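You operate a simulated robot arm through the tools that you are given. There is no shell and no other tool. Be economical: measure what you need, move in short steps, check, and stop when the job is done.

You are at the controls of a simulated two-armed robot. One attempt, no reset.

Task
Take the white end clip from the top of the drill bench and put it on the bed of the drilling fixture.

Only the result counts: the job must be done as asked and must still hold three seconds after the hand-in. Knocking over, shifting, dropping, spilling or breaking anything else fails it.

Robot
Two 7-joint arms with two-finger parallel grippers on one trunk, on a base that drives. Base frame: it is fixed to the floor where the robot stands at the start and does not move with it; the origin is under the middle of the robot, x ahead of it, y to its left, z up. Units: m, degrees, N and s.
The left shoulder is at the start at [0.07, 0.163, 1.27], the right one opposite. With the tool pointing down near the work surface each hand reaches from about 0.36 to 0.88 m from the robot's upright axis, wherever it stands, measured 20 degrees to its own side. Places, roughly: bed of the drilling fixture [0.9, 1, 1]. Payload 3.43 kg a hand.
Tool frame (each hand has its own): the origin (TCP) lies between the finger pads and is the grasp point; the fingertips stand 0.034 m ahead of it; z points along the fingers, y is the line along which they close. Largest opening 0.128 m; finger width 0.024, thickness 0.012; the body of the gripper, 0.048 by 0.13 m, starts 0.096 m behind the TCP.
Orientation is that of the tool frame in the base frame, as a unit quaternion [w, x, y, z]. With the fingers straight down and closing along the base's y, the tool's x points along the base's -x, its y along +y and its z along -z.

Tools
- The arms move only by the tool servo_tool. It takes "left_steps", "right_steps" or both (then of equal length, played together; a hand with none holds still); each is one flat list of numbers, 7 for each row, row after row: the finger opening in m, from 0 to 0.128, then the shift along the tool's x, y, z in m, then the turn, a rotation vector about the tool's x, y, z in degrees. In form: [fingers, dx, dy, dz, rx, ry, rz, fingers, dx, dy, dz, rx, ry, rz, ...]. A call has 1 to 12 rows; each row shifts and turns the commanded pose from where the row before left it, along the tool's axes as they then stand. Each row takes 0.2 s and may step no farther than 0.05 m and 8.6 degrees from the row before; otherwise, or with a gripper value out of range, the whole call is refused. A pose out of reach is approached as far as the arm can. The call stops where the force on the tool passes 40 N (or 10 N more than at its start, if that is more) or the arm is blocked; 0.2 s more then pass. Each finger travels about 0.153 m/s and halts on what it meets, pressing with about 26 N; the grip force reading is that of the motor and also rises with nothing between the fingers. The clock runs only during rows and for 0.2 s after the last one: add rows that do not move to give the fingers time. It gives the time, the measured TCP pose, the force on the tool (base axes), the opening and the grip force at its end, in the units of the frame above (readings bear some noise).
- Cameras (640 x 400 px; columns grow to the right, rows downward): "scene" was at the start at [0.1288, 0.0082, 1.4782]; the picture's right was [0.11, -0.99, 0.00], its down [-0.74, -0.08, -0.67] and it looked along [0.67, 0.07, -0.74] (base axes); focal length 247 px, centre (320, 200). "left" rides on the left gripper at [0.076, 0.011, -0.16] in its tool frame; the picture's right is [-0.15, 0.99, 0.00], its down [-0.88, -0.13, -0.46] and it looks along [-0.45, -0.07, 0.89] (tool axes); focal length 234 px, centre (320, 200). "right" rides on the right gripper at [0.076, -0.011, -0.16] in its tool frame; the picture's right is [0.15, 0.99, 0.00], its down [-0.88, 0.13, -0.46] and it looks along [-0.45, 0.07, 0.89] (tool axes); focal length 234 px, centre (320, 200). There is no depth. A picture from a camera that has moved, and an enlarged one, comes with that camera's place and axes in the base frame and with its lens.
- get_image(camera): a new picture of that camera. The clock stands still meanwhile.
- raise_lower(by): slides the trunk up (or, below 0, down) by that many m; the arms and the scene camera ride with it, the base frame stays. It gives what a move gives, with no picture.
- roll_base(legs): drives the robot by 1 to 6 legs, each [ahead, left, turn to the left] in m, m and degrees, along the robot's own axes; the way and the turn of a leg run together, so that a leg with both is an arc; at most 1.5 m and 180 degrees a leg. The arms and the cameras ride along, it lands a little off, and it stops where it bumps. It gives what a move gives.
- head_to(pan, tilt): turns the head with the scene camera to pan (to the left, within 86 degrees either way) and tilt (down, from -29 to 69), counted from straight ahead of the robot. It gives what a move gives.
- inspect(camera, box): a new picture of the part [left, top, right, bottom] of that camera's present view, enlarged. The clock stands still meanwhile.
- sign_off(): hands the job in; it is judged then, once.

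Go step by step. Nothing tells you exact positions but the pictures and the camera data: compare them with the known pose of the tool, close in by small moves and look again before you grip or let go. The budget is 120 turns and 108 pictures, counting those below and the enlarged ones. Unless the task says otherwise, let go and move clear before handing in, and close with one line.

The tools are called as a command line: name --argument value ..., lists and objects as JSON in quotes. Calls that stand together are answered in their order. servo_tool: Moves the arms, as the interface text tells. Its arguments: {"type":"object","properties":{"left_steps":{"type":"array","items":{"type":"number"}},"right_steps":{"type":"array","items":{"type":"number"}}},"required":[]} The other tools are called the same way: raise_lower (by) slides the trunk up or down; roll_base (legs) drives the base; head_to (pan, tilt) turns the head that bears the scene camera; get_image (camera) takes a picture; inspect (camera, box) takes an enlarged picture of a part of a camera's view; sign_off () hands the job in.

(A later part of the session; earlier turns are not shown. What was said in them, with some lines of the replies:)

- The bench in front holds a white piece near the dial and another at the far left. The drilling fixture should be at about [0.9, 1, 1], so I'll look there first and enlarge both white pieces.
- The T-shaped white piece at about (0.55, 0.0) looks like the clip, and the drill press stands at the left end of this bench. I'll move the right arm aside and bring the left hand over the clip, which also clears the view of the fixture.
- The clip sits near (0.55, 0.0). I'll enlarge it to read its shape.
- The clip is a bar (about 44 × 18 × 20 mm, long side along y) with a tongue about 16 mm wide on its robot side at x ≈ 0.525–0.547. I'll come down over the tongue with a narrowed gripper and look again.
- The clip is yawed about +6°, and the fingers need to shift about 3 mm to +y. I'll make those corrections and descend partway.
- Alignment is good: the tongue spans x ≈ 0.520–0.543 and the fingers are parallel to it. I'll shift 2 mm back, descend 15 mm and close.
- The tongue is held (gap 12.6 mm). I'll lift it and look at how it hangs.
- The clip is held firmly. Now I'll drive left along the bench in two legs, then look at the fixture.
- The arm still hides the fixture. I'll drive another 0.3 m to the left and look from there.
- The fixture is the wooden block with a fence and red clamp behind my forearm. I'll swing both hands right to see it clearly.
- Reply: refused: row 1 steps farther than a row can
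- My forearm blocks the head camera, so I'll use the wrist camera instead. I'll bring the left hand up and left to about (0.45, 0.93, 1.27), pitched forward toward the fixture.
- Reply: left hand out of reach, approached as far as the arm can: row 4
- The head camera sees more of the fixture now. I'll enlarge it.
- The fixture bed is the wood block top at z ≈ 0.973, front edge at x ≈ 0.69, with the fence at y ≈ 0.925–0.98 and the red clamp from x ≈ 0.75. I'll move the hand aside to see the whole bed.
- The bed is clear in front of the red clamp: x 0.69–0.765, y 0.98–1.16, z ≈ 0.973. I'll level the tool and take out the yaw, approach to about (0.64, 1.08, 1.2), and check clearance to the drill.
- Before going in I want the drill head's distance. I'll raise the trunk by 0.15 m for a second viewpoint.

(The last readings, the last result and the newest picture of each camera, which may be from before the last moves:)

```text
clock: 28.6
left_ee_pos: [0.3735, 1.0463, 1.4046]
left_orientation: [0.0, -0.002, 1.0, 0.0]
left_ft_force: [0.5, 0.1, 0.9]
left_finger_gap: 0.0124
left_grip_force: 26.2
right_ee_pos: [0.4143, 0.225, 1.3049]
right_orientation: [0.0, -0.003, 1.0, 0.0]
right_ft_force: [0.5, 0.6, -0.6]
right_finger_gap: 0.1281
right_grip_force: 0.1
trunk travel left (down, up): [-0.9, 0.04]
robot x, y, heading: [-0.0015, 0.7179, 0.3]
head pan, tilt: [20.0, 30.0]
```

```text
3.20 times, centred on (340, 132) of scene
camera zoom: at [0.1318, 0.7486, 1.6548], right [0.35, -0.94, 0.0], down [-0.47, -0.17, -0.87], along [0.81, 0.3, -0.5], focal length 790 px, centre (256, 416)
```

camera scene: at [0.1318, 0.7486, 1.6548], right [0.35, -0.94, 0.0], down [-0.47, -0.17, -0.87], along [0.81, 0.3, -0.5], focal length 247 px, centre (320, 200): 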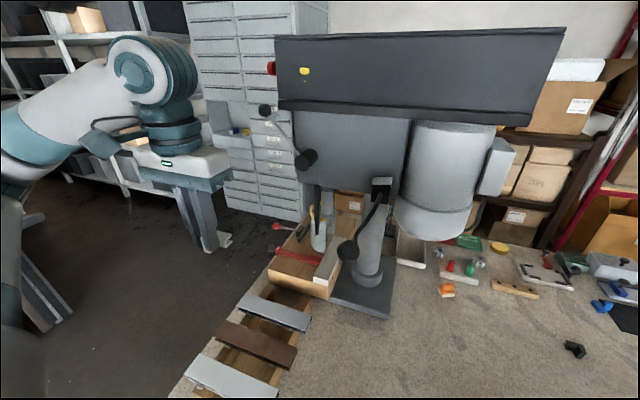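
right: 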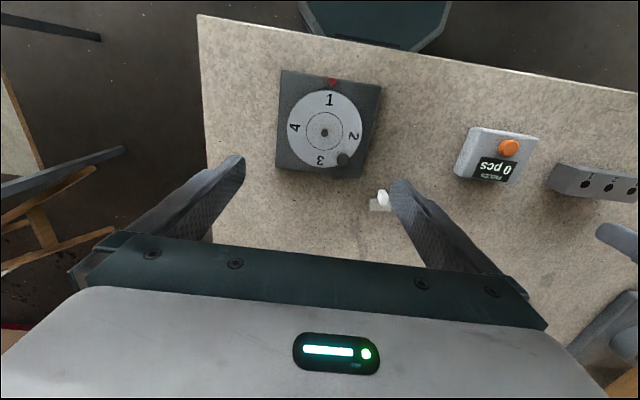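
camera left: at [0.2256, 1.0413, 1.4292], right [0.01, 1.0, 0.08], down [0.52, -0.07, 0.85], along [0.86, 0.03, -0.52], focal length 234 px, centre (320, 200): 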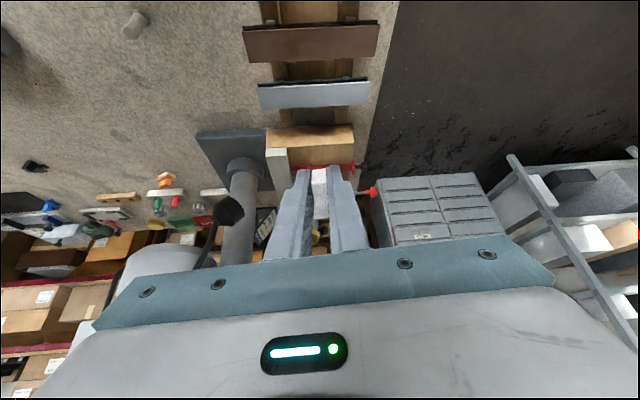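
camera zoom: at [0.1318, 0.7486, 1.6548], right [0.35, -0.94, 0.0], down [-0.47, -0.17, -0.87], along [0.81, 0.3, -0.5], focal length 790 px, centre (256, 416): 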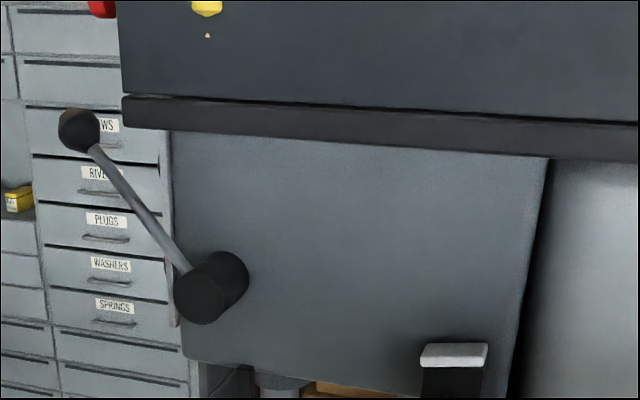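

The drill head's front is at x ≈ 0.78 with its bottom at z ≈ 1.31, and the lever hub is at (0.75, 1.035, 1.39). My wrist tops out near 1.34 at a low approach, so I'll go back down and come in low to a point just short of the fixture.

raise_lower --by -0.15

servo_tool --left_steps '[0, -0.03, 0.015, 0.035, 0, 0, 0, 0, -0.03, 0.015, 0.035, 0, 0, 0, 0, -0.03, 0.014, 0.035, 0, 0, 0, 0, -0.03, 0.01, 0.035, 0, 0, 0, 0, -0.03, 0, 0.035, 0, 0, 0, 0, -0.04, 0, 0.02, 0, 0, 0, 0, -0.03, 0, 0, 0, 0, 0, 0, 0, 0, 0, 0, 0, 0]'

get_image --camera "scene"

get_image --camera "left"

```text
clock: 30.3
left_ee_pos: [0.3725, 1.0451, 1.2543]
left_orientation: [-0.001, -0.002, 1.0, -0.002]
left_ft_force: [-0.6, -0.9, 0.2]
left_finger_gap: 0.012
left_grip_force: 25.9
right_ee_pos: [0.4131, 0.2259, 1.1551]
right_orientation: [0.0, -0.003, 1.0, 0.0]
right_ft_force: [-0.2, -0.3, -0.6]
right_finger_gap: 0.1279
right_grip_force: 0.0
trunk travel left (down, up): [-0.75, 0.19]
robot x, y, heading: [-0.0026, 0.7172, 0.3]
head pan, tilt: [20.0, 30.0]
```

```text
clock: 32.1
left_ee_pos: [0.5959, 1.1013, 1.0575]
left_orientation: [0.0, -0.002, 1.0, -0.001]
left_ft_force: [-0.3, 0.5, 0.8]
left_finger_gap: 0.0122
left_grip_force: 26.1
right_ee_pos: [0.413, 0.2244, 1.1546]
right_orientation: [0.0, -0.003, 1.0, 0.0]
right_ft_force: [0.2, 0.3, -0.4]
right_finger_gap: 0.128
right_grip_force: 0.0
trunk travel left (down, up): [-0.75, 0.19]
robot x, y, heading: [-0.0006, 0.7214, 0.1]
head pan, tilt: [20.0, 30.0]
```

```text
70 pictures are left
camera scene: at [0.1308, 0.749, 1.505], right [0.35, -0.94, 0.0], down [-0.47, -0.17, -0.87], along [0.81, 0.3, -0.5], focal length 247 px, centre (320, 200)
```

scene: 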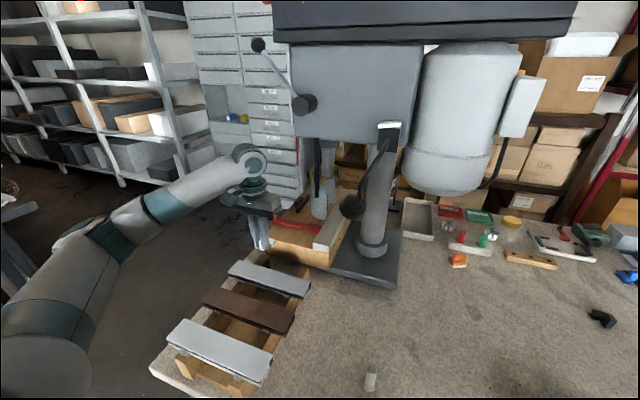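

```text
69 pictures are left
camera left: at [0.5198, 1.1121, 1.2172], right [0.14, 0.99, 0.0], down [0.88, -0.13, 0.46], along [0.45, -0.07, -0.89], focal length 234 px, centre (320, 200)
```

left: 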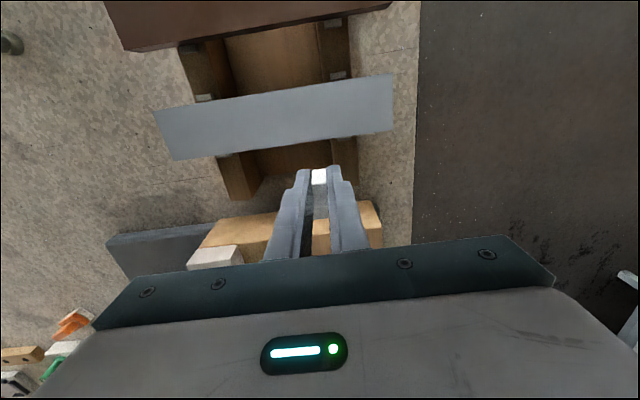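

The approach is clear. I'll move forward to over the target at (0.711, 1.085).

servo_tool --left_steps '[0, -0.04, -0.006, 0, 0, 0, 0, 0, -0.04, -0.005, 0, 0, 0, 0, 0, -0.035, -0.005, 0, 0, 0, 0, 0, 0, 0, 0, 0, 0, 0]'

inspect --camera "scene" --box '[225, 130, 385, 280]'

inspect --camera "left" --box '[220, 120, 420, 245]'

```text
clock: 33.1
left_ee_pos: [0.7084, 1.0866, 1.0566]
left_orientation: [0.0, -0.002, 1.0, -0.001]
left_ft_force: [-0.3, -0.5, 0.0]
left_finger_gap: 0.0124
left_grip_force: 26.2
right_ee_pos: [0.4124, 0.2252, 1.156]
right_orientation: [0.0, -0.003, 1.0, 0.0]
right_ft_force: [-0.1, 0.3, 0.7]
right_finger_gap: 0.1282
right_grip_force: 0.1
trunk travel left (down, up): [-0.75, 0.19]
robot x, y, heading: [-0.0067, 0.7174, 0.6]
head pan, tilt: [20.0, 30.0]
```

```text
2.67 times, centred on (305, 205) of scene
camera zoom: at [0.1313, 0.7491, 1.5049], right [0.35, -0.94, 0.0], down [-0.47, -0.17, -0.87], along [0.81, 0.3, -0.5], focal length 659 px, centre (360, 187)
```

zoom: 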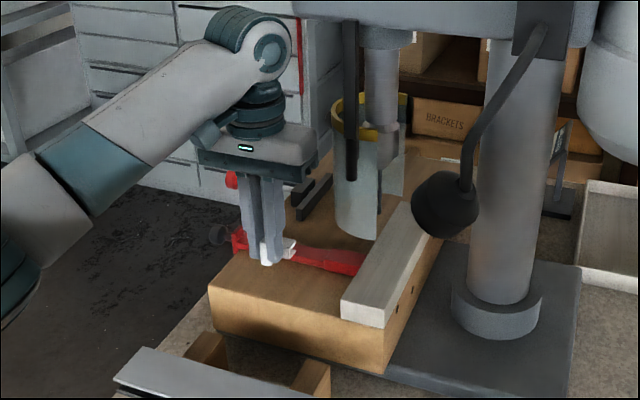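

```text
3.20 times, centred on (320, 182) of left
camera zoom: at [0.635, 1.0969, 1.217], right [0.14, 0.99, 0.0], down [0.88, -0.13, 0.46], along [0.45, -0.07, -0.89], focal length 749 px, centre (320, 256)
```

zoom: 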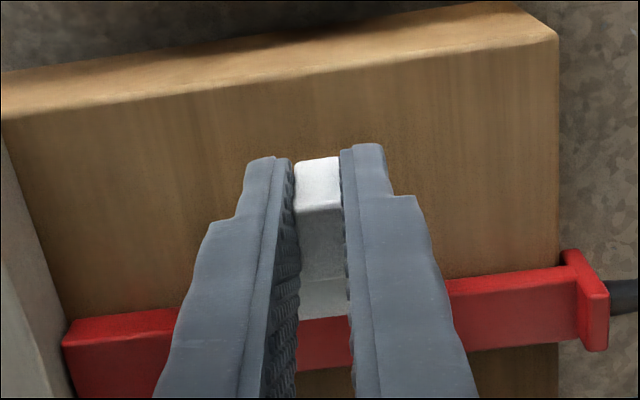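

It's positioned well in front of the clamp. I'll nudge 5 mm forward and descend 30 mm, then check the gap.

servo_tool --left_steps '[0, -0.005, 0, 0.01, 0, 0, 0, 0, 0, 0, 0.01, 0, 0, 0, 0, 0, 0, 0.01, 0, 0, 0, 0, 0, 0, 0, 0, 0, 0]'

inspect --camera "scene" --box '[265, 205, 329, 245]'

inspect --camera "left" --box '[220, 120, 420, 245]'

```text
clock: 34.1
left_ee_pos: [0.7126, 1.0856, 1.0292]
left_orientation: [-0.001, -0.002, 1.0, 0.0]
left_ft_force: [-0.7, 0.4, -0.4]
left_finger_gap: 0.0125
left_grip_force: 26.2
right_ee_pos: [0.4131, 0.2243, 1.1558]
right_orientation: [0.0, -0.003, 1.0, 0.0]
right_ft_force: [-0.4, 0.3, 0.3]
right_finger_gap: 0.1279
right_grip_force: 0.2
trunk travel left (down, up): [-0.75, 0.19]
robot x, y, heading: [-0.0051, 0.7212, 0.3]
head pan, tilt: [20.0, 30.0]
```

```text
10.00 times, centred on (297, 225) of scene
camera zoom: at [0.132, 0.7485, 1.5049], right [0.35, -0.94, 0.0], down [-0.47, -0.17, -0.87], along [0.81, 0.3, -0.5], focal length 2470 px, centre (550, -50)
```

zoom: 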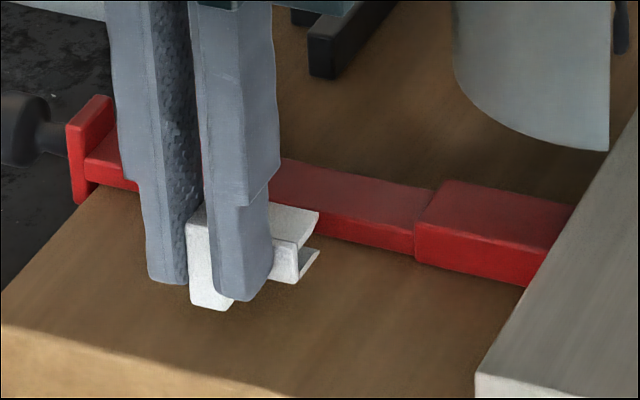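

```text
3.20 times, centred on (320, 182) of left
camera zoom: at [0.6385, 1.0961, 1.1889], right [0.14, 0.99, 0.0], down [0.88, -0.13, 0.46], along [0.45, -0.07, -0.89], focal length 749 px, centre (320, 256)
```

zoom: 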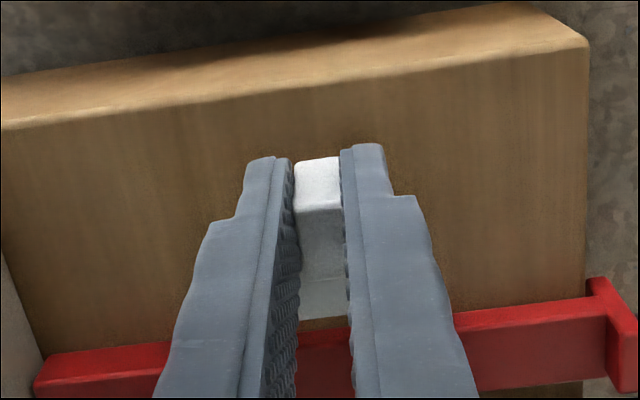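

About 1 cm remains. I'll lower in small steps and watch the force.

servo_tool --left_steps '[0, 0, 0, 0.004, 0, 0, 0, 0, 0, 0, 0.003, 0, 0, 0, 0, 0, 0, 0.002, 0, 0, 0, 0, 0, 0, 0, 0, 0, 0]'

inspect --camera "scene" --box '[265, 205, 329, 245]'

```text
clock: 35.1
left_ee_pos: [0.7116, 1.0844, 1.0186]
left_orientation: [-0.001, -0.002, 1.0, 0.0]
left_ft_force: [0.4, 0.3, -0.4]
left_finger_gap: 0.0125
left_grip_force: 26.2
right_ee_pos: [0.4132, 0.2249, 1.1551]
right_orientation: [0.0, -0.002, 1.0, 0.0]
right_ft_force: [-0.2, -0.9, -0.2]
right_finger_gap: 0.128
right_grip_force: 0.0
trunk travel left (down, up): [-0.75, 0.19]
robot x, y, heading: [-0.0017, 0.7202, 0.2]
head pan, tilt: [20.0, 30.0]
```

```text
10.00 times, centred on (297, 225) of scene
camera zoom: at [0.1319, 0.7487, 1.5049], right [0.35, -0.94, 0.0], down [-0.47, -0.17, -0.87], along [0.81, 0.3, -0.5], focal length 2470 px, centre (550, -50)
```

zoom: 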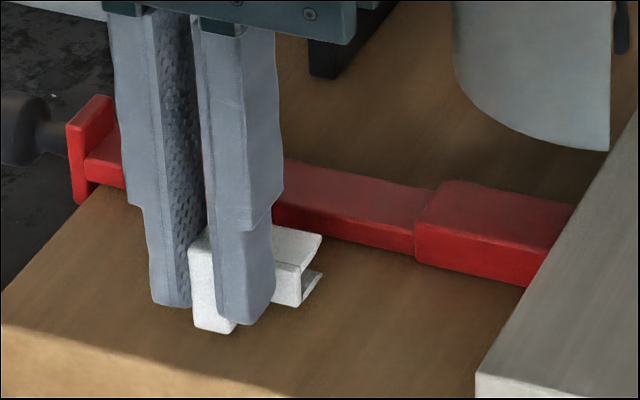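

servo_tool --left_steps '[0, 0, 0, 0.002, 0, 0, 0, 0, 0, 0, 0, 0, 0, 0]'

servo_tool --left_steps '[0, 0, 0, 0.002, 0, 0, 0, 0, 0, 0, 0, 0, 0, 0]'

inspect --camera "scene" --box '[265, 205, 329, 245]'

inspect --camera "left" --box '[280, 140, 360, 190]'

```text
clock: 35.7
left_ee_pos: [0.7129, 1.0836, 1.018]
left_orientation: [-0.001, -0.002, 1.0, -0.001]
left_ft_force: [0.1, -0.1, 0.2]
left_finger_gap: 0.0125
left_grip_force: 26.5
right_ee_pos: [0.4139, 0.2252, 1.156]
right_orientation: [0.0, -0.002, 1.0, 0.0]
right_ft_force: [-0.5, 0.3, -0.3]
right_finger_gap: 0.128
right_grip_force: 0.0
trunk travel left (down, up): [-0.75, 0.19]
robot x, y, heading: [-0.0031, 0.7164, 0.1]
head pan, tilt: [20.0, 30.0]
```

```text
clock: 36.3
left_ee_pos: [0.7112, 1.084, 1.0187]
left_orientation: [0.0, -0.002, 1.0, -0.001]
left_ft_force: [2.9, 1.2, 9.1]
left_finger_gap: 0.0124
left_grip_force: 26.0
right_ee_pos: [0.4128, 0.2239, 1.1562]
right_orientation: [0.0, -0.003, 1.0, 0.001]
right_ft_force: [0.4, 0.9, -0.2]
right_finger_gap: 0.1279
right_grip_force: 0.1
trunk travel left (down, up): [-0.75, 0.19]
robot x, y, heading: [-0.0019, 0.7157, 0.3]
head pan, tilt: [20.0, 30.0]
```

```text
10.00 times, centred on (297, 225) of scene
camera zoom: at [0.1312, 0.7483, 1.5051], right [0.35, -0.94, 0.0], down [-0.47, -0.17, -0.87], along [0.81, 0.3, -0.5], focal length 2470 px, centre (550, -50)
```

zoom: 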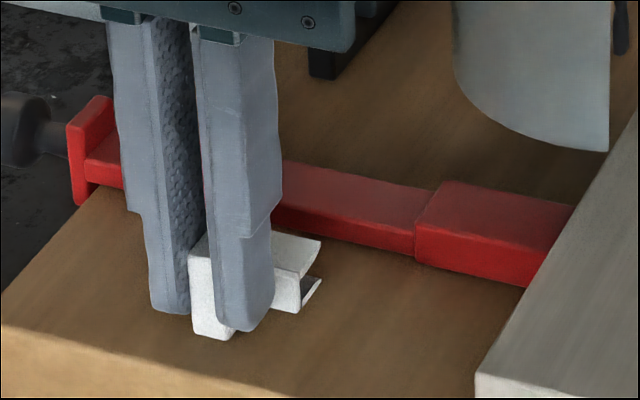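

```text
8.00 times, centred on (320, 165) of left
camera zoom: at [0.6371, 1.0955, 1.1773], right [0.14, 0.99, 0.0], down [0.88, -0.13, 0.46], along [0.45, -0.07, -0.89], focal length 1873 px, centre (320, 480)
```

zoom: 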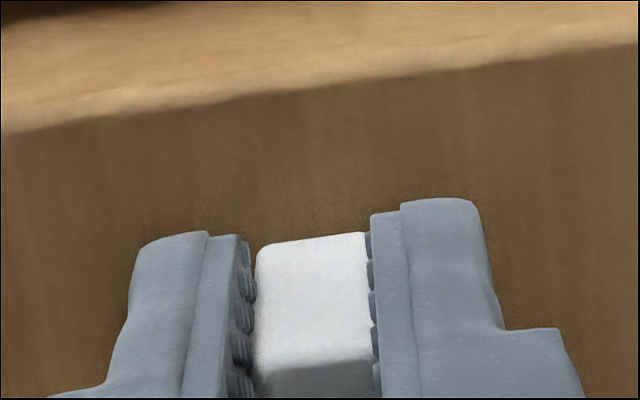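

Contact shows 9 N upward, so the clip rests on the bed. I'll open the fingers and rise straight up a few centimetres.

servo_tool --left_steps '[0.02, 0, 0, 0, 0, 0, 0, 0.04, 0, 0, 0, 0, 0, 0, 0.04, 0, 0, 0, 0, 0, 0, 0.04, 0, 0, -0.01, 0, 0, 0, 0.04, 0, 0, -0.02, 0, 0, 0, 0.04, 0, 0, -0.01, 0, 0, 0, 0.04, 0.03, 0, 0, 0, 0, 0, 0.04, 0.04, 0, 0, 0, 0, 0, 0.04, 0.04, 0, 0, 0, 0, 0, 0.04, 0, 0, 0, 0, 0, 0]'

inspect --camera "scene" --box '[249, 195, 345, 255]'

get_image --camera "left"

```text
clock: 38.5
left_ee_pos: [0.6014, 1.0812, 1.056]
left_orientation: [-0.001, -0.002, 1.0, 0.0]
left_ft_force: [-0.3, -0.7, 0.3]
left_finger_gap: 0.0398
left_grip_force: 0.0
right_ee_pos: [0.4132, 0.2253, 1.1547]
right_orientation: [0.0, -0.002, 1.0, 0.0]
right_ft_force: [-0.3, 0.2, 0.0]
right_finger_gap: 0.1281
right_grip_force: 0.1
trunk travel left (down, up): [-0.75, 0.19]
robot x, y, heading: [-0.0041, 0.7215, 0.1]
head pan, tilt: [20.0, 30.0]
```

```text
6.67 times, centred on (297, 225) of scene
camera zoom: at [0.1327, 0.7483, 1.5048], right [0.35, -0.94, 0.0], down [-0.47, -0.17, -0.87], along [0.81, 0.3, -0.5], focal length 1647 px, centre (473, 33)
```

zoom: 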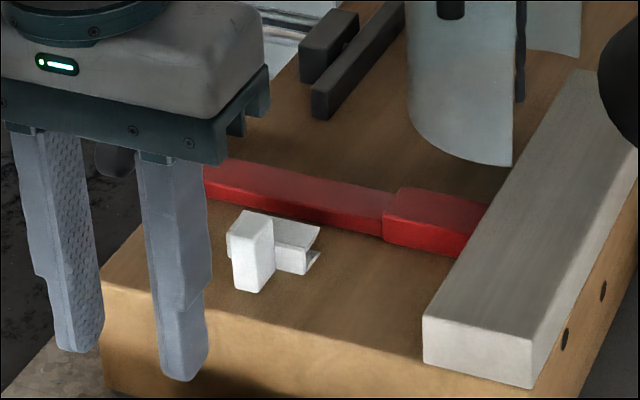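

```text
60 pictures are left
camera left: at [0.5266, 1.0918, 1.2151], right [0.14, 0.99, 0.0], down [0.88, -0.13, 0.45], along [0.45, -0.07, -0.89], focal length 234 px, centre (320, 200)
```

left: 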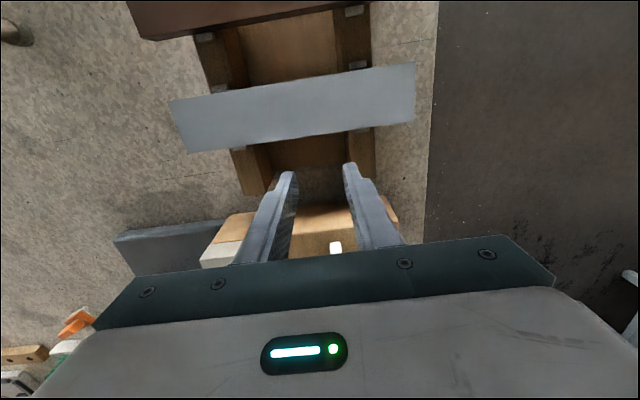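

The clip stands upright on the fixture bed, free of the clamp and fence. I'll back the hand away a little more and check once more.

servo_tool --left_steps '[0.04, 0.04, 0, -0.02, 0, 0, 0, 0.04, 0.04, 0, -0.03, 0, 0, 0, 0.04, 0.04, 0, -0.03, 0, 0, 0, 0.04, 0, 0, 0, 0, 0, 0]'

get_image --camera "scene"

```text
clock: 39.5
left_ee_pos: [0.4788, 1.083, 1.1376]
left_orientation: [-0.001, -0.002, 1.0, -0.001]
left_ft_force: [0.1, 0.0, -0.8]
left_finger_gap: 0.0401
left_grip_force: 0.1
right_ee_pos: [0.4145, 0.2248, 1.1552]
right_orientation: [0.0, -0.003, 1.0, 0.0]
right_ft_force: [-0.5, -0.3, -0.7]
right_finger_gap: 0.1281
right_grip_force: 0.1
trunk travel left (down, up): [-0.75, 0.19]
robot x, y, heading: [-0.0054, 0.7177, 0.2]
head pan, tilt: [20.0, 30.0]
```

```text
59 pictures are left
camera scene: at [0.1327, 0.7488, 1.5048], right [0.35, -0.94, 0.0], down [-0.47, -0.17, -0.87], along [0.81, 0.3, -0.5], focal length 247 px, centre (320, 200)
```

scene: 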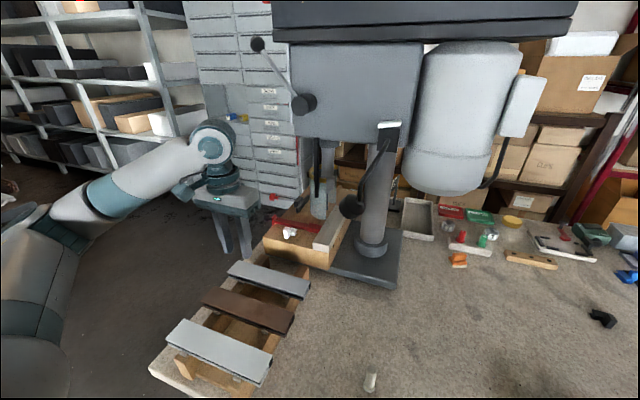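

The clip is resting on the bed, the hand is clear and nothing else has moved, so I'm handing in.

sign_off

```text
The job is handed in.
```

The white end clip is standing on the bed of the drilling fixture, in the clear area in front of the red clamp; the hand has let go and moved away, and I saw nothing else disturbed.
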